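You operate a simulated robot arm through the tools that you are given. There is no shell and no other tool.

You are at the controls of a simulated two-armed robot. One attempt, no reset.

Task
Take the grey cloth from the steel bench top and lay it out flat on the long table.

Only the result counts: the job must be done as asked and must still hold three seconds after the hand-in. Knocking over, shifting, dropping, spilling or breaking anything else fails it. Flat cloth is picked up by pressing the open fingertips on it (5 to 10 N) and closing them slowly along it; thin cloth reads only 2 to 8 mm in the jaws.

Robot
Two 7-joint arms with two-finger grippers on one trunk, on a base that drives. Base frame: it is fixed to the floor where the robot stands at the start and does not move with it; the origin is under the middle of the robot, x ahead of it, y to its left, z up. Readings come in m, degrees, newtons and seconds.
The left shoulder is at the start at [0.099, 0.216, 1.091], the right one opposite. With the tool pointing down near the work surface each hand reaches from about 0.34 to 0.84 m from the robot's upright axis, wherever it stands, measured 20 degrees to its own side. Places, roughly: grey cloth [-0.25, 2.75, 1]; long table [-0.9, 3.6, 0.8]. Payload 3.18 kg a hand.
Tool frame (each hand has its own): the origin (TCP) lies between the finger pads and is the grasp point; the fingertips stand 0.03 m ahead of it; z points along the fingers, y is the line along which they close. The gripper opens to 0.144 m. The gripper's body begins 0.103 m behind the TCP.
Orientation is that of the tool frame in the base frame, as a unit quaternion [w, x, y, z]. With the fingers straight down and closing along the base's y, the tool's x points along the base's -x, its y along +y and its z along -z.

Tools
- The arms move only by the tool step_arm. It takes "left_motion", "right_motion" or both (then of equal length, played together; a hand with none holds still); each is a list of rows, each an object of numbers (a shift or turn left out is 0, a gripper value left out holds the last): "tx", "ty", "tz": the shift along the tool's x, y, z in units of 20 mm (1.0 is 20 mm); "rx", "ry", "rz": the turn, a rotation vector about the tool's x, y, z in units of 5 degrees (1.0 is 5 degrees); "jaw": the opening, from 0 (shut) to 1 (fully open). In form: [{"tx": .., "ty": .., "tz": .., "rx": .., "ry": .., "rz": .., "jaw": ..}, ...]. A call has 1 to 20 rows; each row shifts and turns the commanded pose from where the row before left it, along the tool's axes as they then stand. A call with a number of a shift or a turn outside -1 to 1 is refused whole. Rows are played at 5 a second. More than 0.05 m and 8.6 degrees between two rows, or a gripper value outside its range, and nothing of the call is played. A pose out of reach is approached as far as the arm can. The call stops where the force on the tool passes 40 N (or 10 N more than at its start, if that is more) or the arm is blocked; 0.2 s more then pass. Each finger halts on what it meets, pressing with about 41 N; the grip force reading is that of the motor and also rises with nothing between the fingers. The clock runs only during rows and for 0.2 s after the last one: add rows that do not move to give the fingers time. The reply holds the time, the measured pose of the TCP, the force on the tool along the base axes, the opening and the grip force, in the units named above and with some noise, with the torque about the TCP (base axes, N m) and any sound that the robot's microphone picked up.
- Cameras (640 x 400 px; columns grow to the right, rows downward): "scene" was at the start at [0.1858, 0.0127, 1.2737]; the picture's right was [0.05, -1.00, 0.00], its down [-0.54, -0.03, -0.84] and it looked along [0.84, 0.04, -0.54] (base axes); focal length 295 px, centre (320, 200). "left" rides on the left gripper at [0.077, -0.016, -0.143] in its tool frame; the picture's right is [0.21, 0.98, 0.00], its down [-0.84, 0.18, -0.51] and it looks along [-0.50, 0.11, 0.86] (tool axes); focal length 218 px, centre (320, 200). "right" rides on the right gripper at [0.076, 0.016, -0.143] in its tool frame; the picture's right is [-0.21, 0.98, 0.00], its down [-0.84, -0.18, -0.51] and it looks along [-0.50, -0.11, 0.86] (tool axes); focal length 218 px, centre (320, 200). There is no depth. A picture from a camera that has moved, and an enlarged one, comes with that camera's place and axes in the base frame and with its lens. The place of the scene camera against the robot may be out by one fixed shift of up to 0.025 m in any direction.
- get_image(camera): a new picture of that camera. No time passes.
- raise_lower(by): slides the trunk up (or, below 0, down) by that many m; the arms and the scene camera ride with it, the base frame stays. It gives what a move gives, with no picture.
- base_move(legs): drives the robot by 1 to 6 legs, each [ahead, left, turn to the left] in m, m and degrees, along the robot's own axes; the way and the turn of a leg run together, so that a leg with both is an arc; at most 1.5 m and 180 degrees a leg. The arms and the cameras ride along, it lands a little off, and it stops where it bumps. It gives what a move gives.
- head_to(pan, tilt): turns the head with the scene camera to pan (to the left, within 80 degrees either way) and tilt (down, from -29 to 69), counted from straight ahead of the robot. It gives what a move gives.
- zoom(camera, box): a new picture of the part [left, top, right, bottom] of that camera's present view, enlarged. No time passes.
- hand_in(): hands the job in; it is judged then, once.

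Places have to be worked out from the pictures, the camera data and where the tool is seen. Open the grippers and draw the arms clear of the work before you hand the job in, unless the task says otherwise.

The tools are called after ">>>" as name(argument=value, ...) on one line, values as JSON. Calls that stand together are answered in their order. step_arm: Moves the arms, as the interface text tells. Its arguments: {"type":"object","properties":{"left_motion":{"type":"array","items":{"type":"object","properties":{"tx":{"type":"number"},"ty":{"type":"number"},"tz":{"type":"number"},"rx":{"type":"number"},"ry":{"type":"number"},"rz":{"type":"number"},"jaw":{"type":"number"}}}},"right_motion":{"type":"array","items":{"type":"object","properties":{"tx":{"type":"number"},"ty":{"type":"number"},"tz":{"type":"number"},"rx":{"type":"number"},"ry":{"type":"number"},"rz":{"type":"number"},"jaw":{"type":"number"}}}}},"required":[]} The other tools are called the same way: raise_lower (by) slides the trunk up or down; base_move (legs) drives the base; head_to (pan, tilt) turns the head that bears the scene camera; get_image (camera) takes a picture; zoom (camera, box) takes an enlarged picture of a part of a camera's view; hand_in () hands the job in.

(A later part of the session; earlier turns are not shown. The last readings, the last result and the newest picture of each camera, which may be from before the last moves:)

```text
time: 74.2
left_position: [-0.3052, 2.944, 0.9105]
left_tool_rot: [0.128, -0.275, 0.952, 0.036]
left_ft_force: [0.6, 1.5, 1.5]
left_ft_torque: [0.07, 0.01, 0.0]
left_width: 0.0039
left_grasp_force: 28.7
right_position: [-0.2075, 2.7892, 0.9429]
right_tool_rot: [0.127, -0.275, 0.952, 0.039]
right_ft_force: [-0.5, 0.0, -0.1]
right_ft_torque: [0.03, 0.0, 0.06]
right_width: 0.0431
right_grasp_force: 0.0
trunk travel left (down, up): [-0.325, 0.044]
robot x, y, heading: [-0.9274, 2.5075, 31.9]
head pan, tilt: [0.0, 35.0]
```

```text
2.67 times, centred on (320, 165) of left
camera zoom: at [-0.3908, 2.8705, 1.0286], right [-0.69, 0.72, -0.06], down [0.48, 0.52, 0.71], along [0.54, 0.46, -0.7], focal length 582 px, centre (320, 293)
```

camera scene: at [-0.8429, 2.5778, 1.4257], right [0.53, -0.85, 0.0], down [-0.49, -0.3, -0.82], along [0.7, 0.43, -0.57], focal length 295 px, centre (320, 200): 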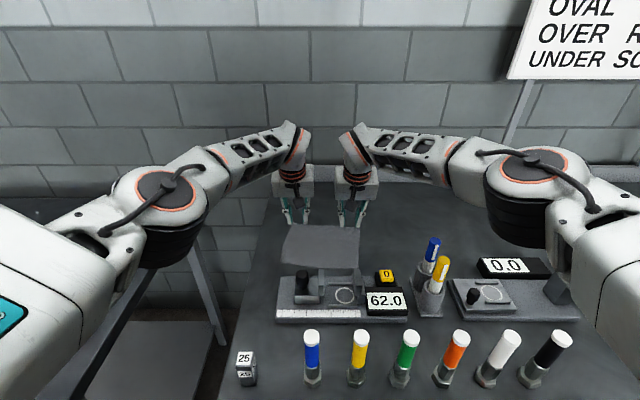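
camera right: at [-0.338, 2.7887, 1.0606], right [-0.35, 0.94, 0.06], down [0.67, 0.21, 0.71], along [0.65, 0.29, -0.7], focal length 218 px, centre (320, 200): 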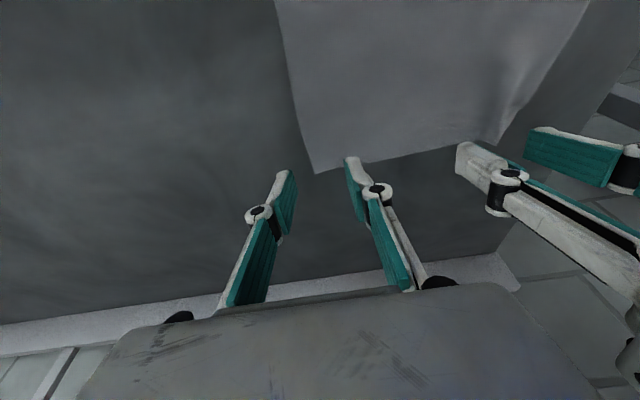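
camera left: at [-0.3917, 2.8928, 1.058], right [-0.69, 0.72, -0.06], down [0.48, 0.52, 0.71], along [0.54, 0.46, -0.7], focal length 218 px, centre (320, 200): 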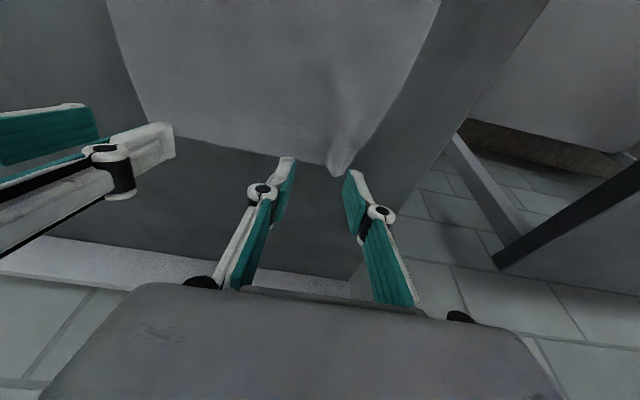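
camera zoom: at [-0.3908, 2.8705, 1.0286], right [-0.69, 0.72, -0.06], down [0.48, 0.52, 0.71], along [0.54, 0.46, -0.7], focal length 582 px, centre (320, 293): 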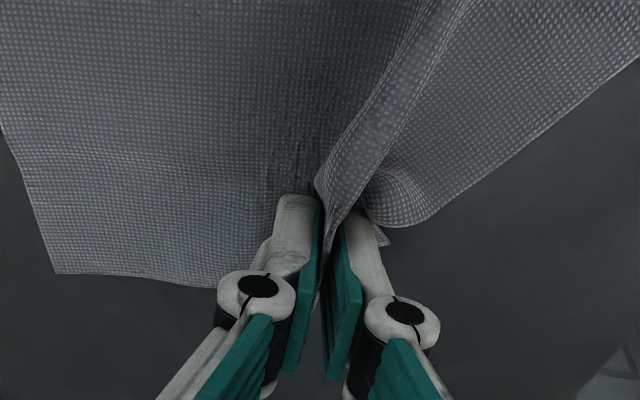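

The left now holds cloth (3.9 mm in the jaws, 29 N). The cloth's right part got drawn in, leaving little room for the right hand, so first I lift the left hand ~80 mm and look at how the cloth hangs.

>>> step_arm(left_motion=[{"tx": -0.2, "tz": -0.75}, {"tx": -0.2, "tz": -0.75}, {"tx": -0.2, "tz": -0.75}, {"tx": -0.2, "tz": -0.75}, {"tx": -0.2, "tz": -0.75}, {}])

>>> get_image(camera="left")

>>> get_image(camera="right")

>>> zoom(camera="scene", box=[220, 130, 420, 290])

```text
time: 75.6
left_position: [-0.3068, 2.9443, 0.9871]
left_tool_rot: [0.127, -0.274, 0.953, 0.035]
left_ft_force: [-1.7, -1.9, 4.3]
left_ft_torque: [0.06, -0.06, 0.0]
left_width: 0.0006
left_grasp_force: 34.8
right_position: [-0.2077, 2.7891, 0.9444]
right_tool_rot: [0.125, -0.274, 0.953, 0.039]
right_ft_force: [1.0, -0.3, -0.4]
right_ft_torque: [0.02, 0.03, -0.03]
right_width: 0.043
right_grasp_force: 0.0
trunk travel left (down, up): [-0.325, 0.044]
robot x, y, heading: [-0.9287, 2.5009, 32.0]
head pan, tilt: [0.0, 35.0]
```

```text
taken
camera left: at [-0.3915, 2.8709, 1.1053], right [-0.69, 0.72, -0.06], down [0.48, 0.52, 0.71], along [0.54, 0.46, -0.7], focal length 218 px, centre (320, 200)
```

left: 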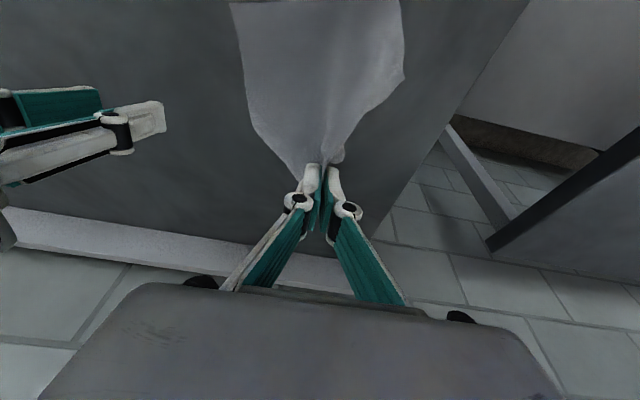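

```text
taken
camera right: at [-0.3094, 2.7438, 1.0611], right [-0.35, 0.94, 0.06], down [0.67, 0.21, 0.71], along [0.65, 0.29, -0.7], focal length 218 px, centre (320, 200)
```

right: 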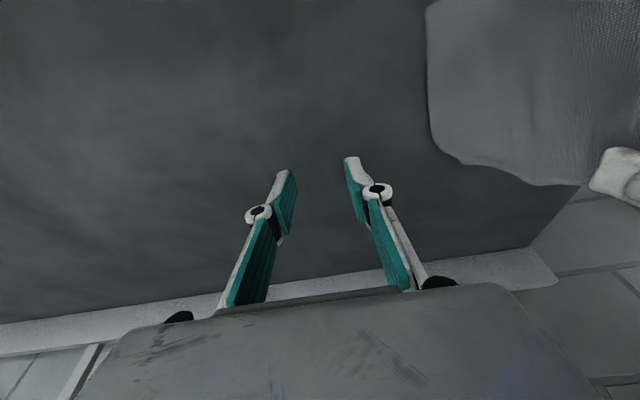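

```text
2.50 times, centred on (320, 210) of scene
camera zoom: at [-0.8427, 2.5777, 1.4256], right [0.53, -0.85, 0.0], down [-0.49, -0.3, -0.82], along [0.7, 0.43, -0.57], focal length 737 px, centre (320, 175)
```

zoom: 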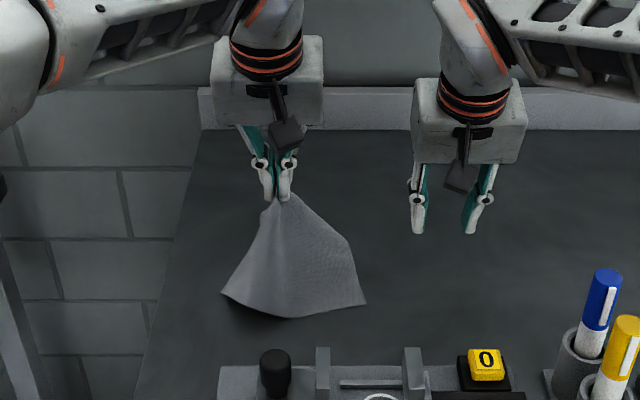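

The cloth came up with the fingers, but the jaw reading dropped to 0.6 mm, so the grip may be slipping. I look closely at the fingertips before doing anything else.

>>> zoom(camera="left", box=[260, 120, 400, 220])

>>> zoom(camera="scene", box=[280, 170, 360, 240])

>>> step_arm(left_motion=[{}, {}])

```text
4.00 times, centred on (330, 170) of left
camera zoom: at [-0.3915, 2.8709, 1.1053], right [-0.69, 0.72, -0.06], down [0.48, 0.52, 0.71], along [0.54, 0.46, -0.7], focal length 873 px, centre (280, 320)
```

zoom: 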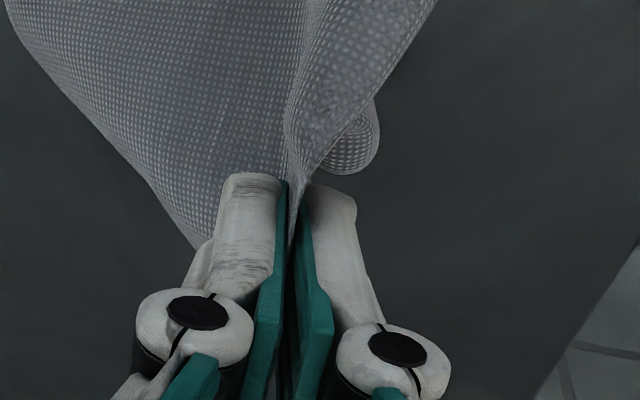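

```text
5.71 times, centred on (320, 205) of scene
camera zoom: at [-0.8427, 2.5777, 1.4256], right [0.53, -0.85, 0.0], down [-0.49, -0.3, -0.82], along [0.7, 0.43, -0.57], focal length 1684 px, centre (320, 171)
```

zoom: 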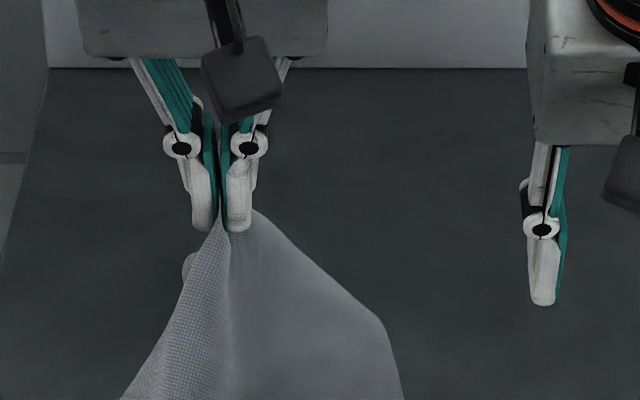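

```text
time: 76.2
left_position: [-0.307, 2.9453, 0.9866]
left_tool_rot: [0.128, -0.275, 0.952, 0.035]
left_ft_force: [-2.1, 1.9, 2.0]
left_ft_torque: [-0.18, -0.01, -0.04]
left_width: 0.0025
left_grasp_force: 41.4
right_position: [-0.2073, 2.7888, 0.9426]
right_tool_rot: [0.126, -0.273, 0.953, 0.039]
right_ft_force: [0.4, -0.2, 0.3]
right_ft_torque: [0.02, 0.0, 0.02]
right_width: 0.0432
right_grasp_force: 0.0
trunk travel left (down, up): [-0.325, 0.044]
robot x, y, heading: [-0.9291, 2.4985, 32.1]
head pan, tilt: [0.0, 35.0]
```

The close-up shows a real fold clamped in the pads (now 2.5 mm, 41 N). I'll raise the trunk to its top and lift the right hand clear, then check that the grip holds while still over the bench.

>>> raise_lower(by=0.042)

>>> step_arm(left_motion=[{}, {}, {}, {}], right_motion=[{"tx": -0.2, "tz": -0.75}, {"tx": -0.2, "tz": -0.75}, {"tx": -0.2, "tz": -0.75}, {"tx": -0.2, "tz": -0.75}])

>>> get_image(camera="scene")

>>> get_image(camera="left")

>>> get_image(camera="right")

```text
time: 77.0
left_position: [-0.3058, 2.9436, 1.03]
left_tool_rot: [0.128, -0.274, 0.953, 0.035]
left_ft_force: [1.5, -0.5, -1.1]
left_ft_torque: [-0.01, 0.07, 0.02]
left_width: 0.0063
left_grasp_force: 46.5
right_position: [-0.2064, 2.7897, 0.9845]
right_tool_rot: [0.126, -0.274, 0.953, 0.039]
right_ft_force: [-0.5, 0.8, 0.1]
right_ft_torque: [-0.01, 0.0, 0.01]
right_width: 0.0431
right_grasp_force: 0.0
trunk travel left (down, up): [-0.367, 0.002]
robot x, y, heading: [-0.9329, 2.5039, 31.9]
head pan, tilt: [0.0, 35.0]
```

```text
time: 78.0
left_position: [-0.306, 2.9439, 1.0289]
left_tool_rot: [0.127, -0.275, 0.952, 0.035]
left_ft_force: [-1.9, 0.7, 4.7]
left_ft_torque: [0.1, 0.09, 0.01]
left_width: 0.0013
left_grasp_force: 38.2
right_position: [-0.2069, 2.7884, 1.0456]
right_tool_rot: [0.125, -0.274, 0.953, 0.038]
right_ft_force: [0.9, 0.5, -0.2]
right_ft_torque: [-0.02, -0.01, 0.0]
right_width: 0.0434
right_grasp_force: 0.0
trunk travel left (down, up): [-0.367, 0.002]
robot x, y, heading: [-0.9296, 2.5036, 32.1]
head pan, tilt: [0.0, 35.0]
```

```text
taken
camera scene: at [-0.8427, 2.5777, 1.4668], right [0.53, -0.85, 0.0], down [-0.49, -0.3, -0.82], along [0.7, 0.43, -0.57], focal length 295 px, centre (320, 200)
```

scene: 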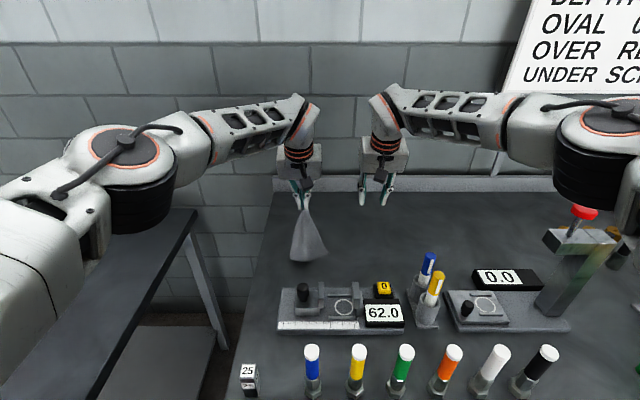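

```text
taken
camera left: at [-0.3915, 2.8704, 1.148], right [-0.69, 0.72, -0.06], down [0.48, 0.52, 0.71], along [0.54, 0.46, -0.7], focal length 218 px, centre (320, 200)
```

left: 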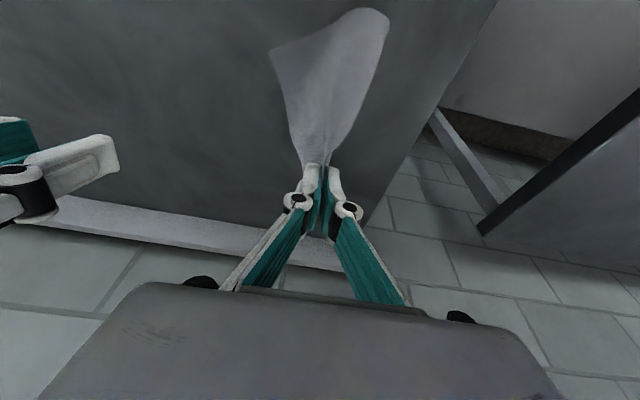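

```text
taken
camera right: at [-0.3089, 2.742, 1.1649], right [-0.35, 0.94, 0.06], down [0.67, 0.21, 0.71], along [0.65, 0.29, -0.7], focal length 218 px, centre (320, 200)
```

right: 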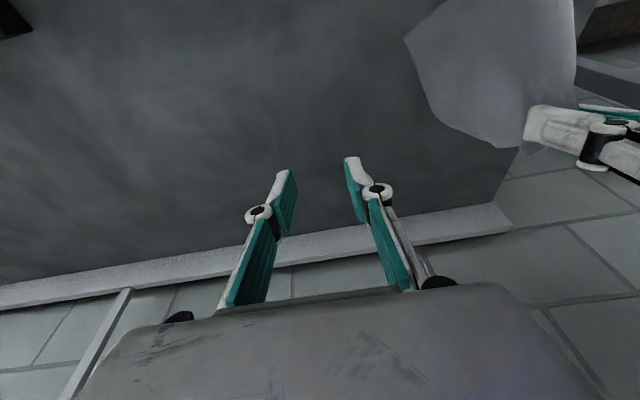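

The cloth hangs clear in a cone from the left hand, well behind the gauge, with nothing to its left except bench end, gap and the lower empty table. I back 3 cm, shift a first 8 cm left, and verify the grip.

>>> base_move(legs=[[-0.03, 0, 0], [0, 0.07, 0]])

>>> get_image(camera="left")

>>> get_image(camera="scene")

```text
time: 79.8
left_position: [-0.3699, 2.9889, 1.0309]
left_tool_rot: [0.127, -0.275, 0.952, 0.036]
left_ft_force: [-1.8, 2.3, 0.6]
left_ft_torque: [-0.53, -0.15, -0.11]
left_width: 0.0035
left_grasp_force: 42.9
right_position: [-0.2687, 2.8326, 1.0467]
right_tool_rot: [0.126, -0.274, 0.953, 0.039]
right_ft_force: [-1.1, -0.4, -0.8]
right_ft_torque: [-0.03, 0.02, 0.02]
right_width: 0.0432
right_grasp_force: 0.1
trunk travel left (down, up): [-0.367, 0.002]
robot x, y, heading: [-0.9948, 2.5472, 31.6]
head pan, tilt: [0.0, 35.0]
```

```text
taken
camera left: at [-0.4541, 2.9153, 1.1478], right [-0.69, 0.72, -0.06], down [0.48, 0.51, 0.71], along [0.54, 0.46, -0.7], focal length 218 px, centre (320, 200)
```

left: 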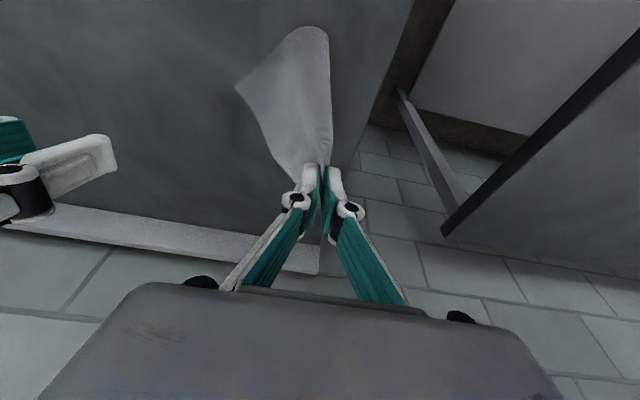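

```text
taken
camera scene: at [-0.9054, 2.6222, 1.4668], right [0.53, -0.85, 0.0], down [-0.49, -0.3, -0.82], along [0.7, 0.43, -0.57], focal length 295 px, centre (320, 200)
```

scene: 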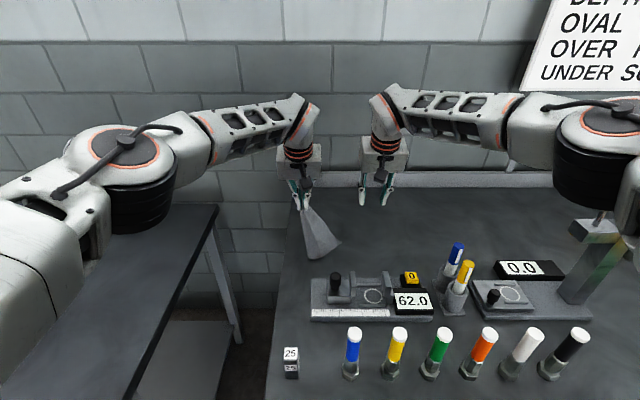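

Grip is holding (3.5 mm, 43 N) while the cloth trails on the bench. I continue left across the gap until the hand is over the middle of the long table.

>>> base_move(legs=[[0, 0.8, 0]])

>>> get_image(camera="scene")

>>> get_image(camera="left")

>>> get_image(camera="right")

```text
time: 87.1
left_position: [-0.787, 3.6565, 1.0303]
left_tool_rot: [0.127, -0.277, 0.952, 0.035]
left_ft_force: [1.2, 0.7, -1.0]
left_ft_torque: [-0.02, -0.01, 0.04]
left_width: 0.0043
left_grasp_force: 41.0
right_position: [-0.6852, 3.5012, 1.0469]
right_tool_rot: [0.126, -0.275, 0.952, 0.038]
right_ft_force: [-0.3, -0.5, 1.6]
right_ft_torque: [-0.03, -0.03, -0.01]
right_width: 0.043
right_grasp_force: 0.2
trunk travel left (down, up): [-0.367, 0.002]
robot x, y, heading: [-1.4074, 3.2133, 32.2]
head pan, tilt: [0.0, 35.0]
```

```text
taken
camera scene: at [-1.3213, 3.2886, 1.4668], right [0.53, -0.85, 0.0], down [-0.49, -0.3, -0.82], along [0.69, 0.44, -0.57], focal length 295 px, centre (320, 200)
```

scene: 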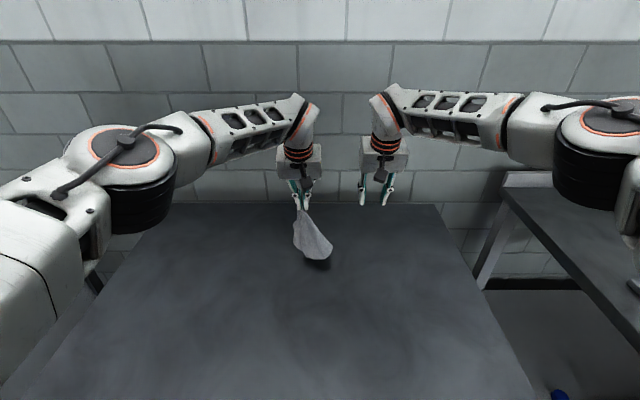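

```text
taken
camera left: at [-0.8712, 3.5833, 1.1476], right [-0.69, 0.72, -0.06], down [0.48, 0.52, 0.71], along [0.54, 0.47, -0.7], focal length 218 px, centre (320, 200)
```

left: 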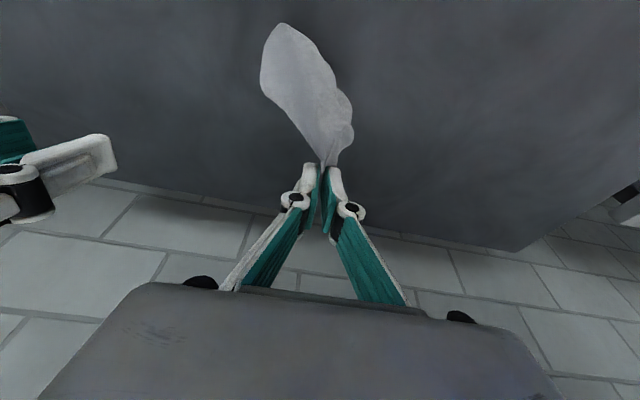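

```text
taken
camera right: at [-0.7877, 3.4543, 1.1646], right [-0.35, 0.93, 0.06], down [0.67, 0.21, 0.71], along [0.65, 0.29, -0.7], focal length 218 px, centre (320, 200)
```

right: 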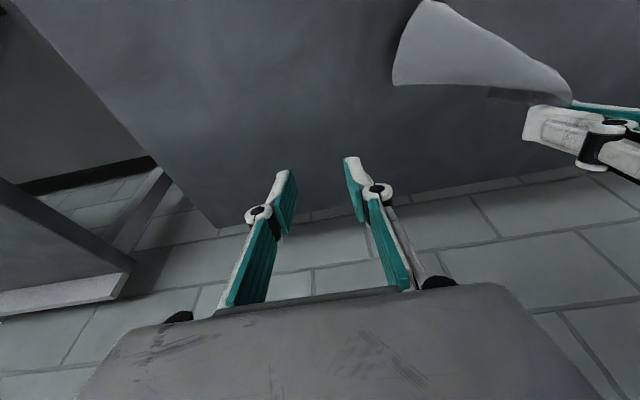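

The cloth made it across and now hangs over the middle of the empty long table. I zoom in to see its hanging shape before laying it down.

>>> zoom(camera="scene", box=[250, 170, 390, 290])

>>> zoom(camera="left", box=[220, 0, 420, 190])

>>> zoom(camera="right", box=[380, 0, 640, 170])

```text
3.33 times, centred on (320, 230) of scene
camera zoom: at [-1.3213, 3.2886, 1.4668], right [0.53, -0.85, 0.0], down [-0.49, -0.3, -0.82], along [0.69, 0.44, -0.57], focal length 982 px, centre (320, 100)
```

zoom: 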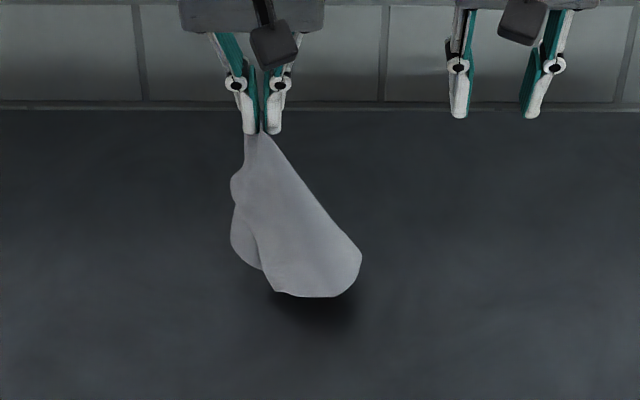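

```text
2.11 times, centred on (320, 95) of left
camera zoom: at [-0.8712, 3.5833, 1.1476], right [-0.69, 0.72, -0.06], down [0.48, 0.52, 0.71], along [0.54, 0.47, -0.7], focal length 460 px, centre (320, 421)
```

zoom: 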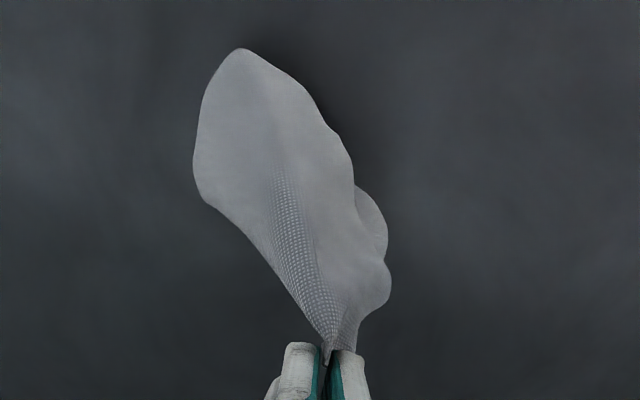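

```text
2.35 times, centred on (510, 85) of right
camera zoom: at [-0.7877, 3.4543, 1.1646], right [-0.35, 0.93, 0.06], down [0.67, 0.21, 0.71], along [0.65, 0.29, -0.7], focal length 514 px, centre (-127, 471)
```

zoom: 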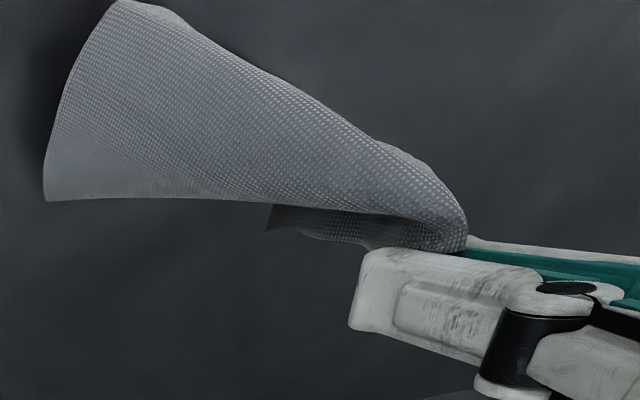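

The cloth hangs ~0.2 m below the pinch, just clear of the table (z 0.80; front edge ≈0.37 m ahead of the robot, centre ≈0.65 m). I retract the left hand to ≈0.55 m ahead so I can lay the cloth down with a forward-and-down sweep.

>>> step_arm(left_motion=[{"tx": 0.92, "tz": -0.249}, {"tx": 0.92, "tz": -0.249}, {"tx": 0.92, "tz": -0.249}, {"tx": 0.92, "tz": -0.249}, {"tx": 0.92, "tz": -0.249}, {"tx": 0.92, "tz": -0.249}, {"tx": 0.92, "tz": -0.249}, {"tx": 0.92, "tz": -0.249}, {"tx": 0.92, "tz": -0.249}, {"tx": 0.92, "tz": -0.249}, {"tx": 0.92, "tz": -0.249}, {}, {}, {}])

>>> get_image(camera="scene")

>>> get_image(camera="left")

>>> get_image(camera="right")

```text
time: 90.1
left_position: [-0.9631, 3.5427, 1.0278]
left_tool_rot: [0.128, -0.276, 0.952, 0.036]
left_ft_force: [-0.4, 0.3, -0.6]
left_ft_torque: [-0.02, -0.03, -0.03]
left_width: 0.0024
left_grasp_force: 30.2
right_position: [-0.6851, 3.5016, 1.0454]
right_tool_rot: [0.125, -0.275, 0.953, 0.038]
right_ft_force: [0.4, -0.9, -0.3]
right_ft_torque: [0.03, -0.02, 0.01]
right_width: 0.0434
right_grasp_force: 0.1
trunk travel left (down, up): [-0.367, 0.002]
robot x, y, heading: [-1.4095, 3.2135, 31.9]
head pan, tilt: [0.0, 35.0]
```

```text
taken
camera scene: at [-1.321, 3.2885, 1.4668], right [0.53, -0.85, 0.0], down [-0.49, -0.3, -0.82], along [0.69, 0.44, -0.57], focal length 295 px, centre (320, 200)
```

scene: 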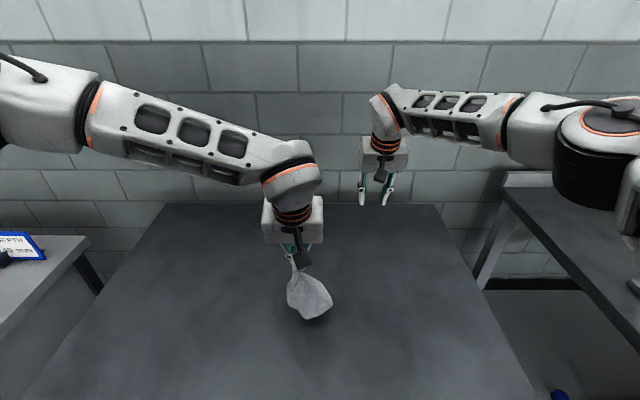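

```text
taken
camera left: at [-1.0471, 3.4701, 1.1466], right [-0.69, 0.72, -0.06], down [0.48, 0.52, 0.71], along [0.54, 0.47, -0.7], focal length 218 px, centre (320, 200)
```

left: 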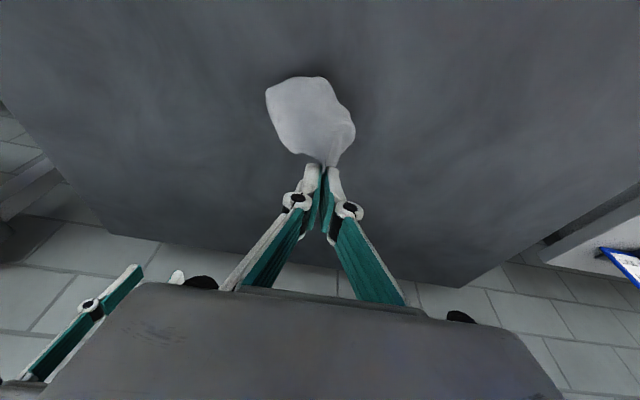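

```text
taken
camera right: at [-0.7876, 3.4543, 1.1645], right [-0.35, 0.93, 0.06], down [0.67, 0.21, 0.71], along [0.65, 0.29, -0.7], focal length 218 px, centre (320, 200)
```

right: 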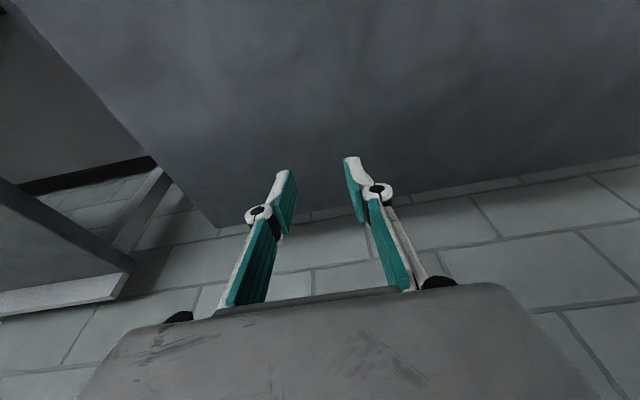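

The cloth hangs freely about 2 cm above the table top. I start the lay-down arc: touch the lower edge down, then sweep forward while lowering.

>>> step_arm(left_motion=[{"tx": 0.26, "tz": 0.96}, {}, {"tx": -0.663, "tz": 0.283}, {"tx": -0.663, "tz": 0.283}, {"tx": -0.663, "tz": 0.283}, {"tx": -0.563, "tz": 0.462}, {"tx": -0.563, "tz": 0.462}, {"tx": -0.563, "tz": 0.462}, {"tx": -0.423, "tz": 0.595}, {"tx": -0.423, "tz": 0.595}, {"tx": -0.423, "tz": 0.595}, {}])

>>> get_image(camera="scene")

>>> get_image(camera="left")

```text
time: 92.7
left_position: [-0.8653, 3.6064, 0.9586]
left_tool_rot: [0.127, -0.276, 0.952, 0.036]
left_ft_force: [-0.6, -0.4, 3.1]
left_ft_torque: [0.04, -0.07, -0.02]
left_width: 0.0001
left_grasp_force: 30.7
right_position: [-0.6864, 3.5006, 1.0467]
right_tool_rot: [0.126, -0.275, 0.952, 0.039]
right_ft_force: [0.0, 0.7, -0.3]
right_ft_torque: [-0.02, 0.01, 0.01]
right_width: 0.0429
right_grasp_force: 0.1
trunk travel left (down, up): [-0.367, 0.002]
robot x, y, heading: [-1.4082, 3.2105, 32.5]
head pan, tilt: [0.0, 35.0]
```

```text
taken
camera scene: at [-1.3214, 3.2883, 1.4668], right [0.53, -0.85, 0.0], down [-0.49, -0.3, -0.82], along [0.69, 0.44, -0.57], focal length 295 px, centre (320, 200)
```

scene: 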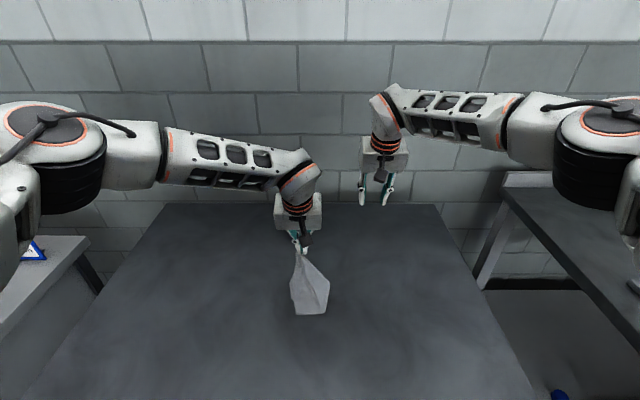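

```text
taken
camera left: at [-0.9501, 3.5329, 1.0768], right [-0.69, 0.72, -0.06], down [0.48, 0.52, 0.71], along [0.54, 0.47, -0.7], focal length 218 px, centre (320, 200)
```

left: 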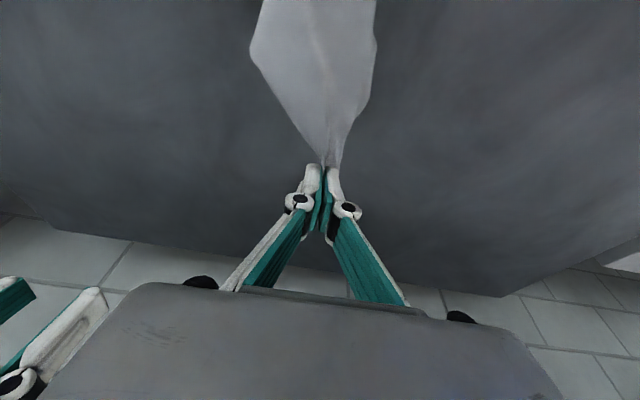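

The lower edge is on the table and the cloth trails back toward the robot. I zoom to check the shape before completing the arc.

>>> zoom(camera="scene", box=[250, 210, 390, 330])

>>> zoom(camera="left", box=[200, 0, 440, 180])

```text
3.33 times, centred on (320, 270) of scene
camera zoom: at [-1.3214, 3.2883, 1.4668], right [0.53, -0.85, 0.0], down [-0.49, -0.3, -0.82], along [0.69, 0.44, -0.57], focal length 982 px, centre (320, -33)
```

zoom: 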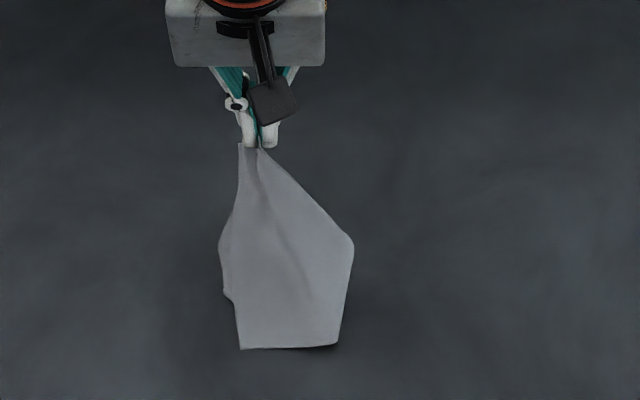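

```text
2.22 times, centred on (320, 90) of left
camera zoom: at [-0.9501, 3.5329, 1.0768], right [-0.69, 0.72, -0.06], down [0.48, 0.52, 0.71], along [0.54, 0.47, -0.7], focal length 485 px, centre (320, 444)
```

zoom: 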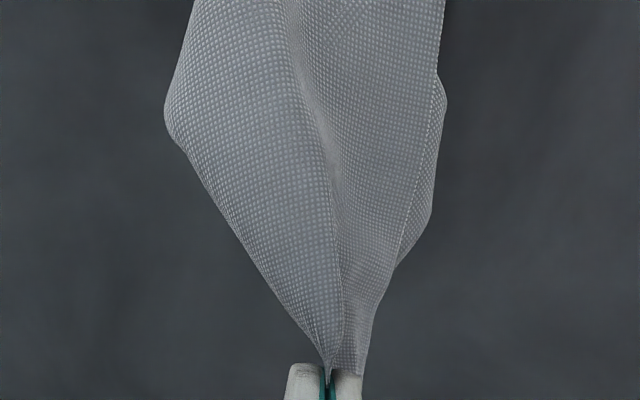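

It looks like a kite with possibly a tucked-under flap on the left. I complete the arc down to just above the table.

>>> step_arm(left_motion=[{"tx": -0.259, "tz": 0.706}, {"tx": -0.259, "tz": 0.706}, {"tx": -0.259, "tz": 0.706}, {"tx": -0.069, "tz": 0.758}, {"tx": -0.069, "tz": 0.758}, {"tx": -0.069, "tz": 0.758}, {"tx": 0.09, "tz": 0.85}, {}])

>>> zoom(camera="scene", box=[250, 190, 390, 330])

>>> zoom(camera="left", box=[160, 0, 480, 200])

>>> get_image(camera="right")

```text
time: 94.3
left_position: [-0.8174, 3.6349, 0.8798]
left_tool_rot: [0.14, -0.278, 0.949, 0.038]
left_ft_force: [0.8, 1.3, 15.3]
left_ft_torque: [-0.25, 0.41, 0.02]
left_width: 0.0
left_grasp_force: 27.7
right_position: [-0.6868, 3.5006, 1.0455]
right_tool_rot: [0.126, -0.275, 0.952, 0.039]
right_ft_force: [0.6, -0.1, 0.0]
right_ft_torque: [-0.05, 0.05, -0.03]
right_width: 0.0433
right_grasp_force: 0.1
trunk travel left (down, up): [-0.367, 0.002]
robot x, y, heading: [-1.4089, 3.2099, 32.1]
head pan, tilt: [0.0, 35.0]
stopped in row 8 (left hand): the force on the tool passed its limit at 124 N (the readings are from after the stop); the commanded pose is now the measured one
```

```text
2.86 times, centred on (320, 260) of scene
camera zoom: at [-1.3211, 3.2885, 1.4669], right [0.53, -0.85, 0.0], down [-0.49, -0.31, -0.82], along [0.69, 0.44, -0.57], focal length 842 px, centre (320, 29)
```

zoom: 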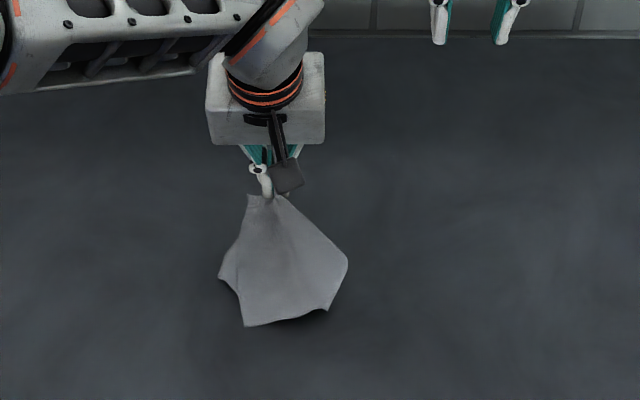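

```text
2.00 times, centred on (320, 100) of left
camera zoom: at [-0.905, 3.5603, 0.9948], right [-0.69, 0.72, -0.07], down [0.46, 0.51, 0.73], along [0.56, 0.47, -0.68], focal length 436 px, centre (320, 400)
```

zoom: 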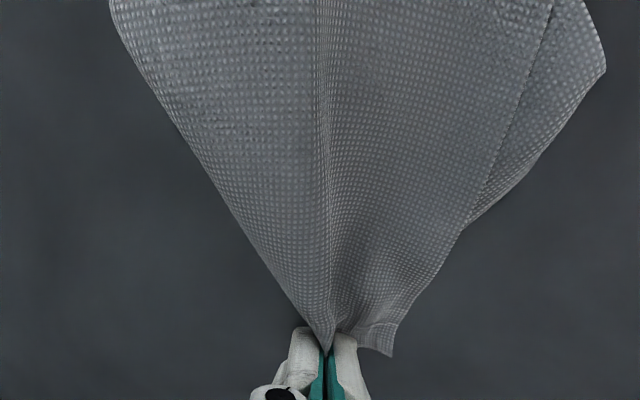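

```text
taken
camera right: at [-0.7879, 3.4546, 1.1641], right [-0.35, 0.93, 0.06], down [0.67, 0.21, 0.71], along [0.65, 0.29, -0.7], focal length 218 px, centre (320, 200)
```

right: 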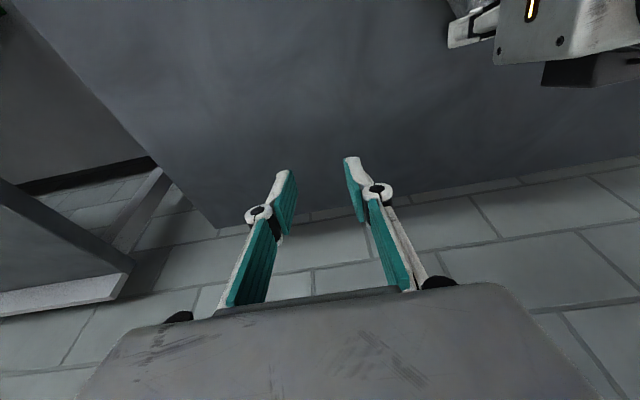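

The fingertips met the table earlier than expected (top is at z≈0.848, not 0.80); the hand stopped and force is 15 N now. The cloth lies on the table but is gathered; I'll ease off slightly and open the jaws slowly while pressing lightly, to spread the gather.

>>> step_arm(left_motion=[{"tx": -0.012, "tz": -0.045}, {"jaw": 0.03}, {"jaw": 0.06, "tz": -0.01}, {"jaw": 0.09, "tz": -0.01}, {"jaw": 0.12, "tz": -0.01}])

>>> zoom(camera="left", box=[160, 0, 480, 200])

```text
time: 95.5
left_position: [-0.821, 3.6332, 0.8805]
left_tool_rot: [0.141, -0.276, 0.95, 0.038]
left_ft_force: [-1.6, 0.3, 32.8]
left_ft_torque: [-0.05, 0.12, 0.03]
left_width: 0.0197
left_grasp_force: 0.1
right_position: [-0.6874, 3.4993, 1.0483]
right_tool_rot: [0.127, -0.276, 0.952, 0.04]
right_ft_force: [0.4, 0.2, -0.5]
right_ft_torque: [0.03, -0.01, -0.01]
right_width: 0.0431
right_grasp_force: 0.1
trunk travel left (down, up): [-0.367, 0.002]
robot x, y, heading: [-1.4093, 3.2099, 32.2]
head pan, tilt: [0.0, 35.0]
```

```text
2.00 times, centred on (320, 100) of left
camera zoom: at [-0.9087, 3.5582, 0.9952], right [-0.69, 0.72, -0.07], down [0.46, 0.51, 0.73], along [0.56, 0.47, -0.68], focal length 436 px, centre (320, 400)
```

zoom: 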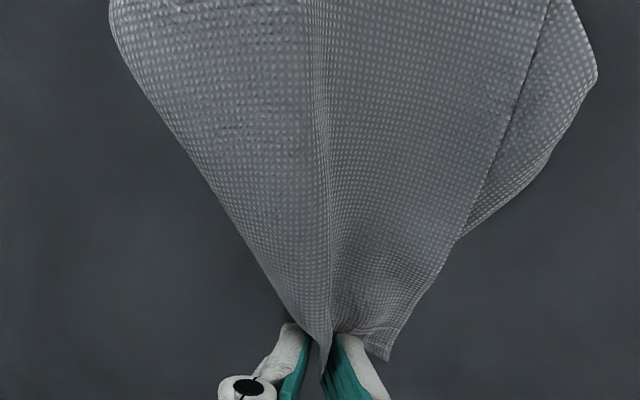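

Force rose to 33 N as the opening fingertips extend; I raise ~2.5 mm and check.

>>> step_arm(left_motion=[{"tx": -0.034, "tz": -0.12}, {}])

```text
time: 96.1
left_position: [-0.8232, 3.6334, 0.8792]
left_tool_rot: [0.139, -0.276, 0.95, 0.038]
left_ft_force: [2.2, 1.4, 23.3]
left_ft_torque: [0.0, -0.01, 0.01]
left_width: 0.0188
left_grasp_force: 0.0
right_position: [-0.6876, 3.5011, 1.047]
right_tool_rot: [0.126, -0.276, 0.952, 0.039]
right_ft_force: [0.7, -0.1, 0.2]
right_ft_torque: [0.0, 0.03, 0.02]
right_width: 0.0429
right_grasp_force: 0.1
trunk travel left (down, up): [-0.367, 0.002]
robot x, y, heading: [-1.4075, 3.2121, 32.1]
head pan, tilt: [0.0, 35.0]
```

Still 23 N; raise another 2 mm, then keep opening gradually.

>>> step_arm(left_motion=[{"tx": -0.027, "tz": -0.1}, {}])

```text
time: 96.7
left_position: [-0.8216, 3.634, 0.8815]
left_tool_rot: [0.137, -0.277, 0.95, 0.038]
left_ft_force: [2.9, 3.6, 14.0]
left_ft_torque: [0.06, -0.04, 0.04]
left_width: 0.0182
left_grasp_force: 0.1
right_position: [-0.6866, 3.5006, 1.0483]
right_tool_rot: [0.126, -0.275, 0.952, 0.039]
right_ft_force: [0.6, 0.1, 0.4]
right_ft_torque: [0.0, 0.01, -0.02]
right_width: 0.0429
right_grasp_force: 0.0
trunk travel left (down, up): [-0.367, 0.002]
robot x, y, heading: [-1.4094, 3.2115, 32.0]
head pan, tilt: [0.0, 35.0]
```

14 N now. Continue opening slowly to ~45 mm with slight raising per step.

>>> step_arm(left_motion=[{"jaw": 0.15, "tz": -0.025}, {"jaw": 0.18, "tz": -0.015}, {"jaw": 0.21, "tz": -0.015}, {"jaw": 0.24, "tz": -0.015}, {"jaw": 0.27, "tz": -0.015}, {"jaw": 0.3, "tz": -0.015}])

>>> zoom(camera="left", box=[160, 0, 480, 200])

>>> zoom(camera="scene", box=[250, 190, 390, 330])

```text
time: 98.1
left_position: [-0.822, 3.6342, 0.8809]
left_tool_rot: [0.137, -0.277, 0.95, 0.037]
left_ft_force: [0.2, -1.0, 4.0]
left_ft_torque: [-0.05, -0.02, 0.0]
left_width: 0.0439
left_grasp_force: 0.1
right_position: [-0.6865, 3.5008, 1.0453]
right_tool_rot: [0.127, -0.275, 0.952, 0.04]
right_ft_force: [0.2, 0.0, -0.8]
right_ft_torque: [-0.01, 0.03, 0.01]
right_width: 0.043
right_grasp_force: 0.1
trunk travel left (down, up): [-0.367, 0.002]
robot x, y, heading: [-1.4111, 3.2127, 32.1]
head pan, tilt: [0.0, 35.0]
```

```text
2.00 times, centred on (320, 100) of left
camera zoom: at [-0.9086, 3.5582, 0.9979], right [-0.69, 0.72, -0.06], down [0.46, 0.51, 0.72], along [0.55, 0.47, -0.69], focal length 436 px, centre (320, 400)
```

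zoom: 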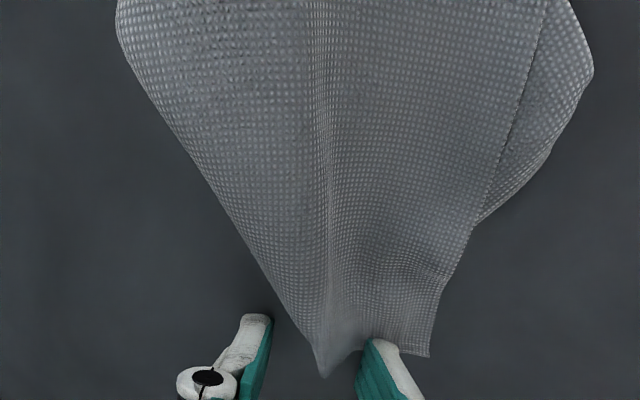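

```text
2.86 times, centred on (320, 260) of scene
camera zoom: at [-1.3218, 3.2882, 1.4669], right [0.53, -0.85, 0.0], down [-0.49, -0.3, -0.82], along [0.69, 0.44, -0.57], focal length 842 px, centre (320, 29)
```

zoom: 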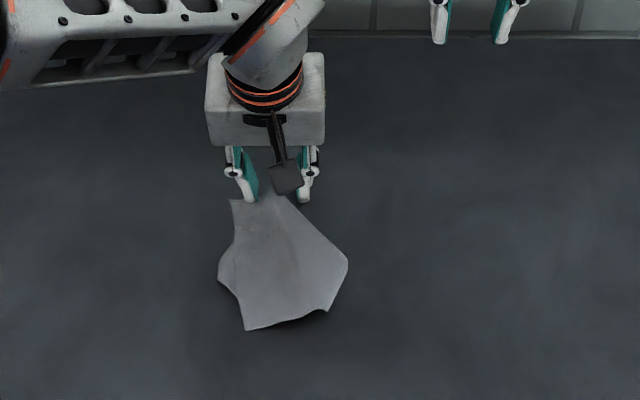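

The corner is released. I lift the left hand well clear above to get a proper look at the cloth.

>>> step_arm(left_motion=[{"tx": -0.2, "tz": -0.9, "jaw": 0.4}, {"tx": -0.2, "tz": -0.9}, {"tx": -0.2, "tz": -0.9}, {"tx": 0.5, "tz": -0.9}, {"tx": 0.7, "tz": -0.9}, {"tx": 0.9, "tz": -0.6}, {"tx": 0.9, "tz": -0.6}, {"tx": 0.9, "tz": -0.5}, {"tx": 0.9, "tz": -0.5}, {"tx": 0.9, "tz": -0.25}])

>>> get_image(camera="left")

>>> zoom(camera="scene", box=[270, 220, 390, 320])

```text
time: 100.3
left_position: [-0.9389, 3.5598, 0.9885]
left_tool_rot: [0.137, -0.277, 0.95, 0.037]
left_ft_force: [0.1, 0.4, -0.4]
left_ft_torque: [-0.01, 0.01, -0.01]
left_width: 0.0577
left_grasp_force: 0.0
right_position: [-0.6873, 3.5006, 1.0474]
right_tool_rot: [0.126, -0.275, 0.952, 0.039]
right_ft_force: [0.4, 0.1, 0.3]
right_ft_torque: [0.03, 0.02, 0.02]
right_width: 0.0432
right_grasp_force: 0.1
trunk travel left (down, up): [-0.367, 0.002]
robot x, y, heading: [-1.4065, 3.2107, 32.1]
head pan, tilt: [0.0, 35.0]
```

```text
taken
camera left: at [-1.0243, 3.4848, 1.1039], right [-0.69, 0.72, -0.06], down [0.46, 0.51, 0.72], along [0.55, 0.47, -0.69], focal length 218 px, centre (320, 200)
```

left: 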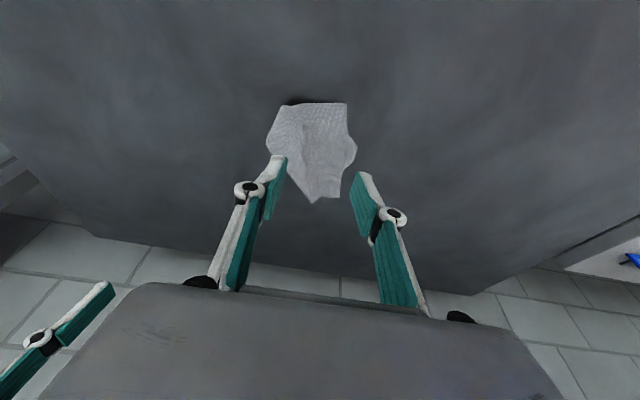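

```text
4.00 times, centred on (330, 270) of scene
camera zoom: at [-1.3215, 3.2883, 1.4668], right [0.53, -0.85, 0.0], down [-0.49, -0.3, -0.82], along [0.69, 0.44, -0.57], focal length 1179 px, centre (280, -80)
```

zoom: 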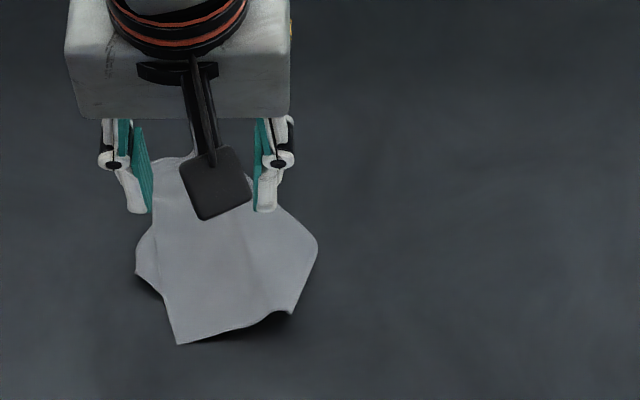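

The cloth seems folded over on itself: its right half is tucked underneath. I zoom in with the left camera to understand the layers.

>>> zoom(camera="left", box=[240, 80, 400, 220])

>>> zoom(camera="scene", box=[295, 245, 365, 315])

```text
2.86 times, centred on (320, 150) of left
camera zoom: at [-1.0243, 3.4848, 1.1039], right [-0.69, 0.72, -0.06], down [0.46, 0.51, 0.72], along [0.55, 0.47, -0.69], focal length 624 px, centre (320, 343)
```

zoom: 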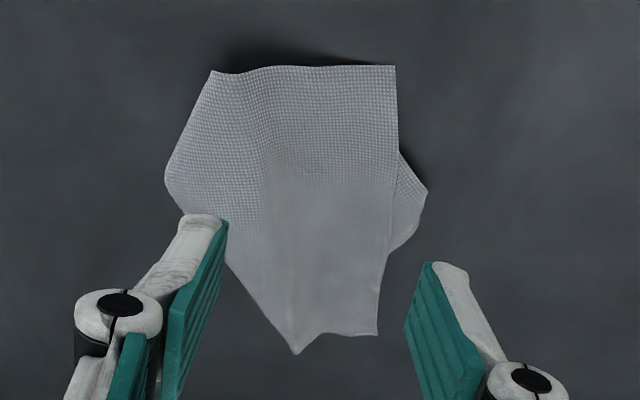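

```text
5.71 times, centred on (330, 280) of scene
camera zoom: at [-1.3215, 3.2883, 1.4668], right [0.53, -0.85, 0.0], down [-0.49, -0.3, -0.82], along [0.69, 0.44, -0.57], focal length 1684 px, centre (263, -257)
```

zoom: 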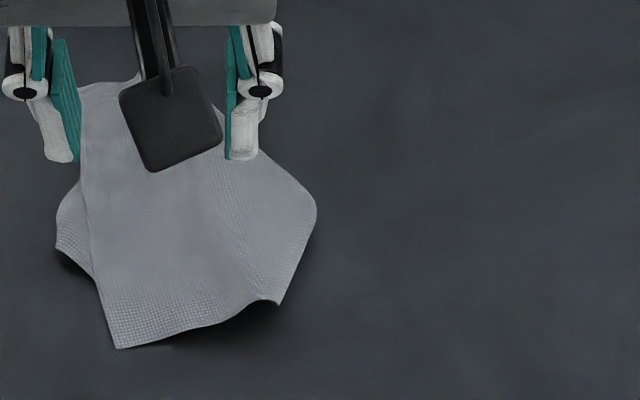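

The picture is clear now: the left part lies flat with its left edge (BL–FL) exposed, while the right part (corner BR) is folded underneath along a diagonal crease. Plan: flip the top layer open with the right hand from the near-left corner (FL ≈ (0.57, 0.06) ahead/left). First I move the left hand aside and straighten the right hand's tilt.

>>> step_arm(left_motion=[{"tz": -0.8, "ty": 0.4}, {"tz": -0.8, "ty": 0.8}, {"tz": -0.8, "ty": 1}, {"tz": -0.8, "ty": 1}, {"tz": -0.8, "ty": 1}, {"ty": 1, "tx": 0.5}, {"ty": 1, "tx": 0.6}, {"ty": 1, "tx": 0.6}, {"ty": 1, "tx": 0.6}, {"ty": 1, "tx": 0.6}], right_motion=[{}, {}, {}, {"ry": 1}, {"ry": 1}, {"ry": 1}, {"ry": 0.1}, {"tx": 0.8}, {"tx": 0.8}, {"tx": 0.8}])

>>> get_image(camera="scene")

>>> get_image(camera="right")

```text
time: 102.5
left_position: [-1.1013, 3.6737, 1.0485]
left_tool_rot: [0.136, -0.276, 0.951, 0.037]
left_ft_force: [0.0, 0.0, 0.4]
left_ft_torque: [-0.01, 0.0, 0.02]
left_width: 0.0576
left_grasp_force: 0.1
right_position: [-0.7268, 3.4754, 1.0357]
right_tool_rot: [0.102, -0.277, 0.955, 0.031]
right_ft_force: [0.1, 0.0, 0.5]
right_ft_torque: [-0.01, -0.03, -0.04]
right_width: 0.0433
right_grasp_force: 0.1
right hand out of reach, approached as far as the arm can: row 5, 6
trunk travel left (down, up): [-0.367, 0.002]
robot x, y, heading: [-1.4105, 3.2095, 32.0]
head pan, tilt: [0.0, 35.0]
```

```text
taken
camera scene: at [-1.3222, 3.2885, 1.4669], right [0.53, -0.85, 0.0], down [-0.49, -0.3, -0.82], along [0.69, 0.44, -0.57], focal length 295 px, centre (320, 200)
```

scene: 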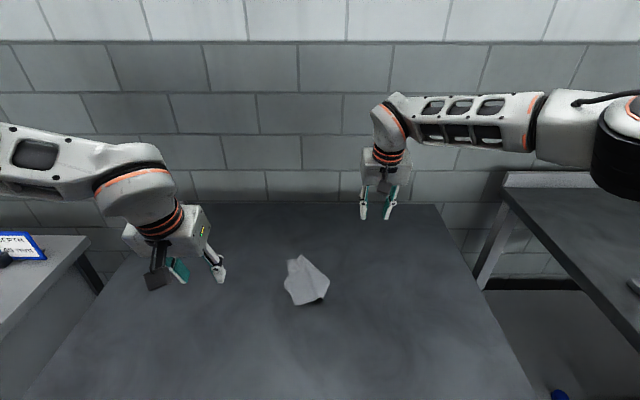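

```text
taken
camera right: at [-0.8227, 3.4335, 1.1604], right [-0.35, 0.94, 0.05], down [0.7, 0.23, 0.67], along [0.62, 0.27, -0.74], focal length 218 px, centre (320, 200)
```

right: 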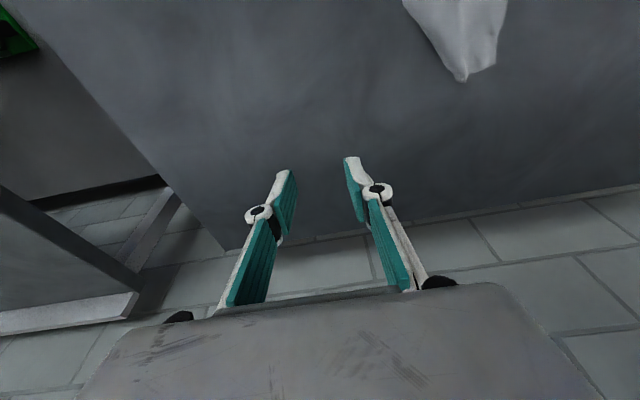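

Now the cloth is unobstructed; I zoom in from the head camera.

>>> zoom(camera="scene", box=[260, 235, 360, 315])

```text
5.00 times, centred on (310, 275) of scene
camera zoom: at [-1.3222, 3.2885, 1.4669], right [0.53, -0.85, 0.0], down [-0.49, -0.3, -0.82], along [0.69, 0.44, -0.57], focal length 1473 px, centre (370, -175)
```

zoom: 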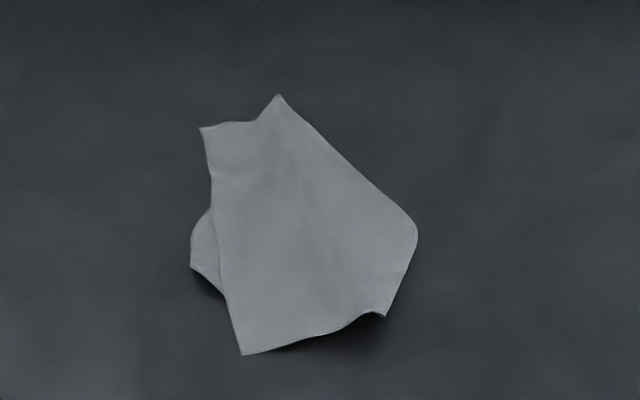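

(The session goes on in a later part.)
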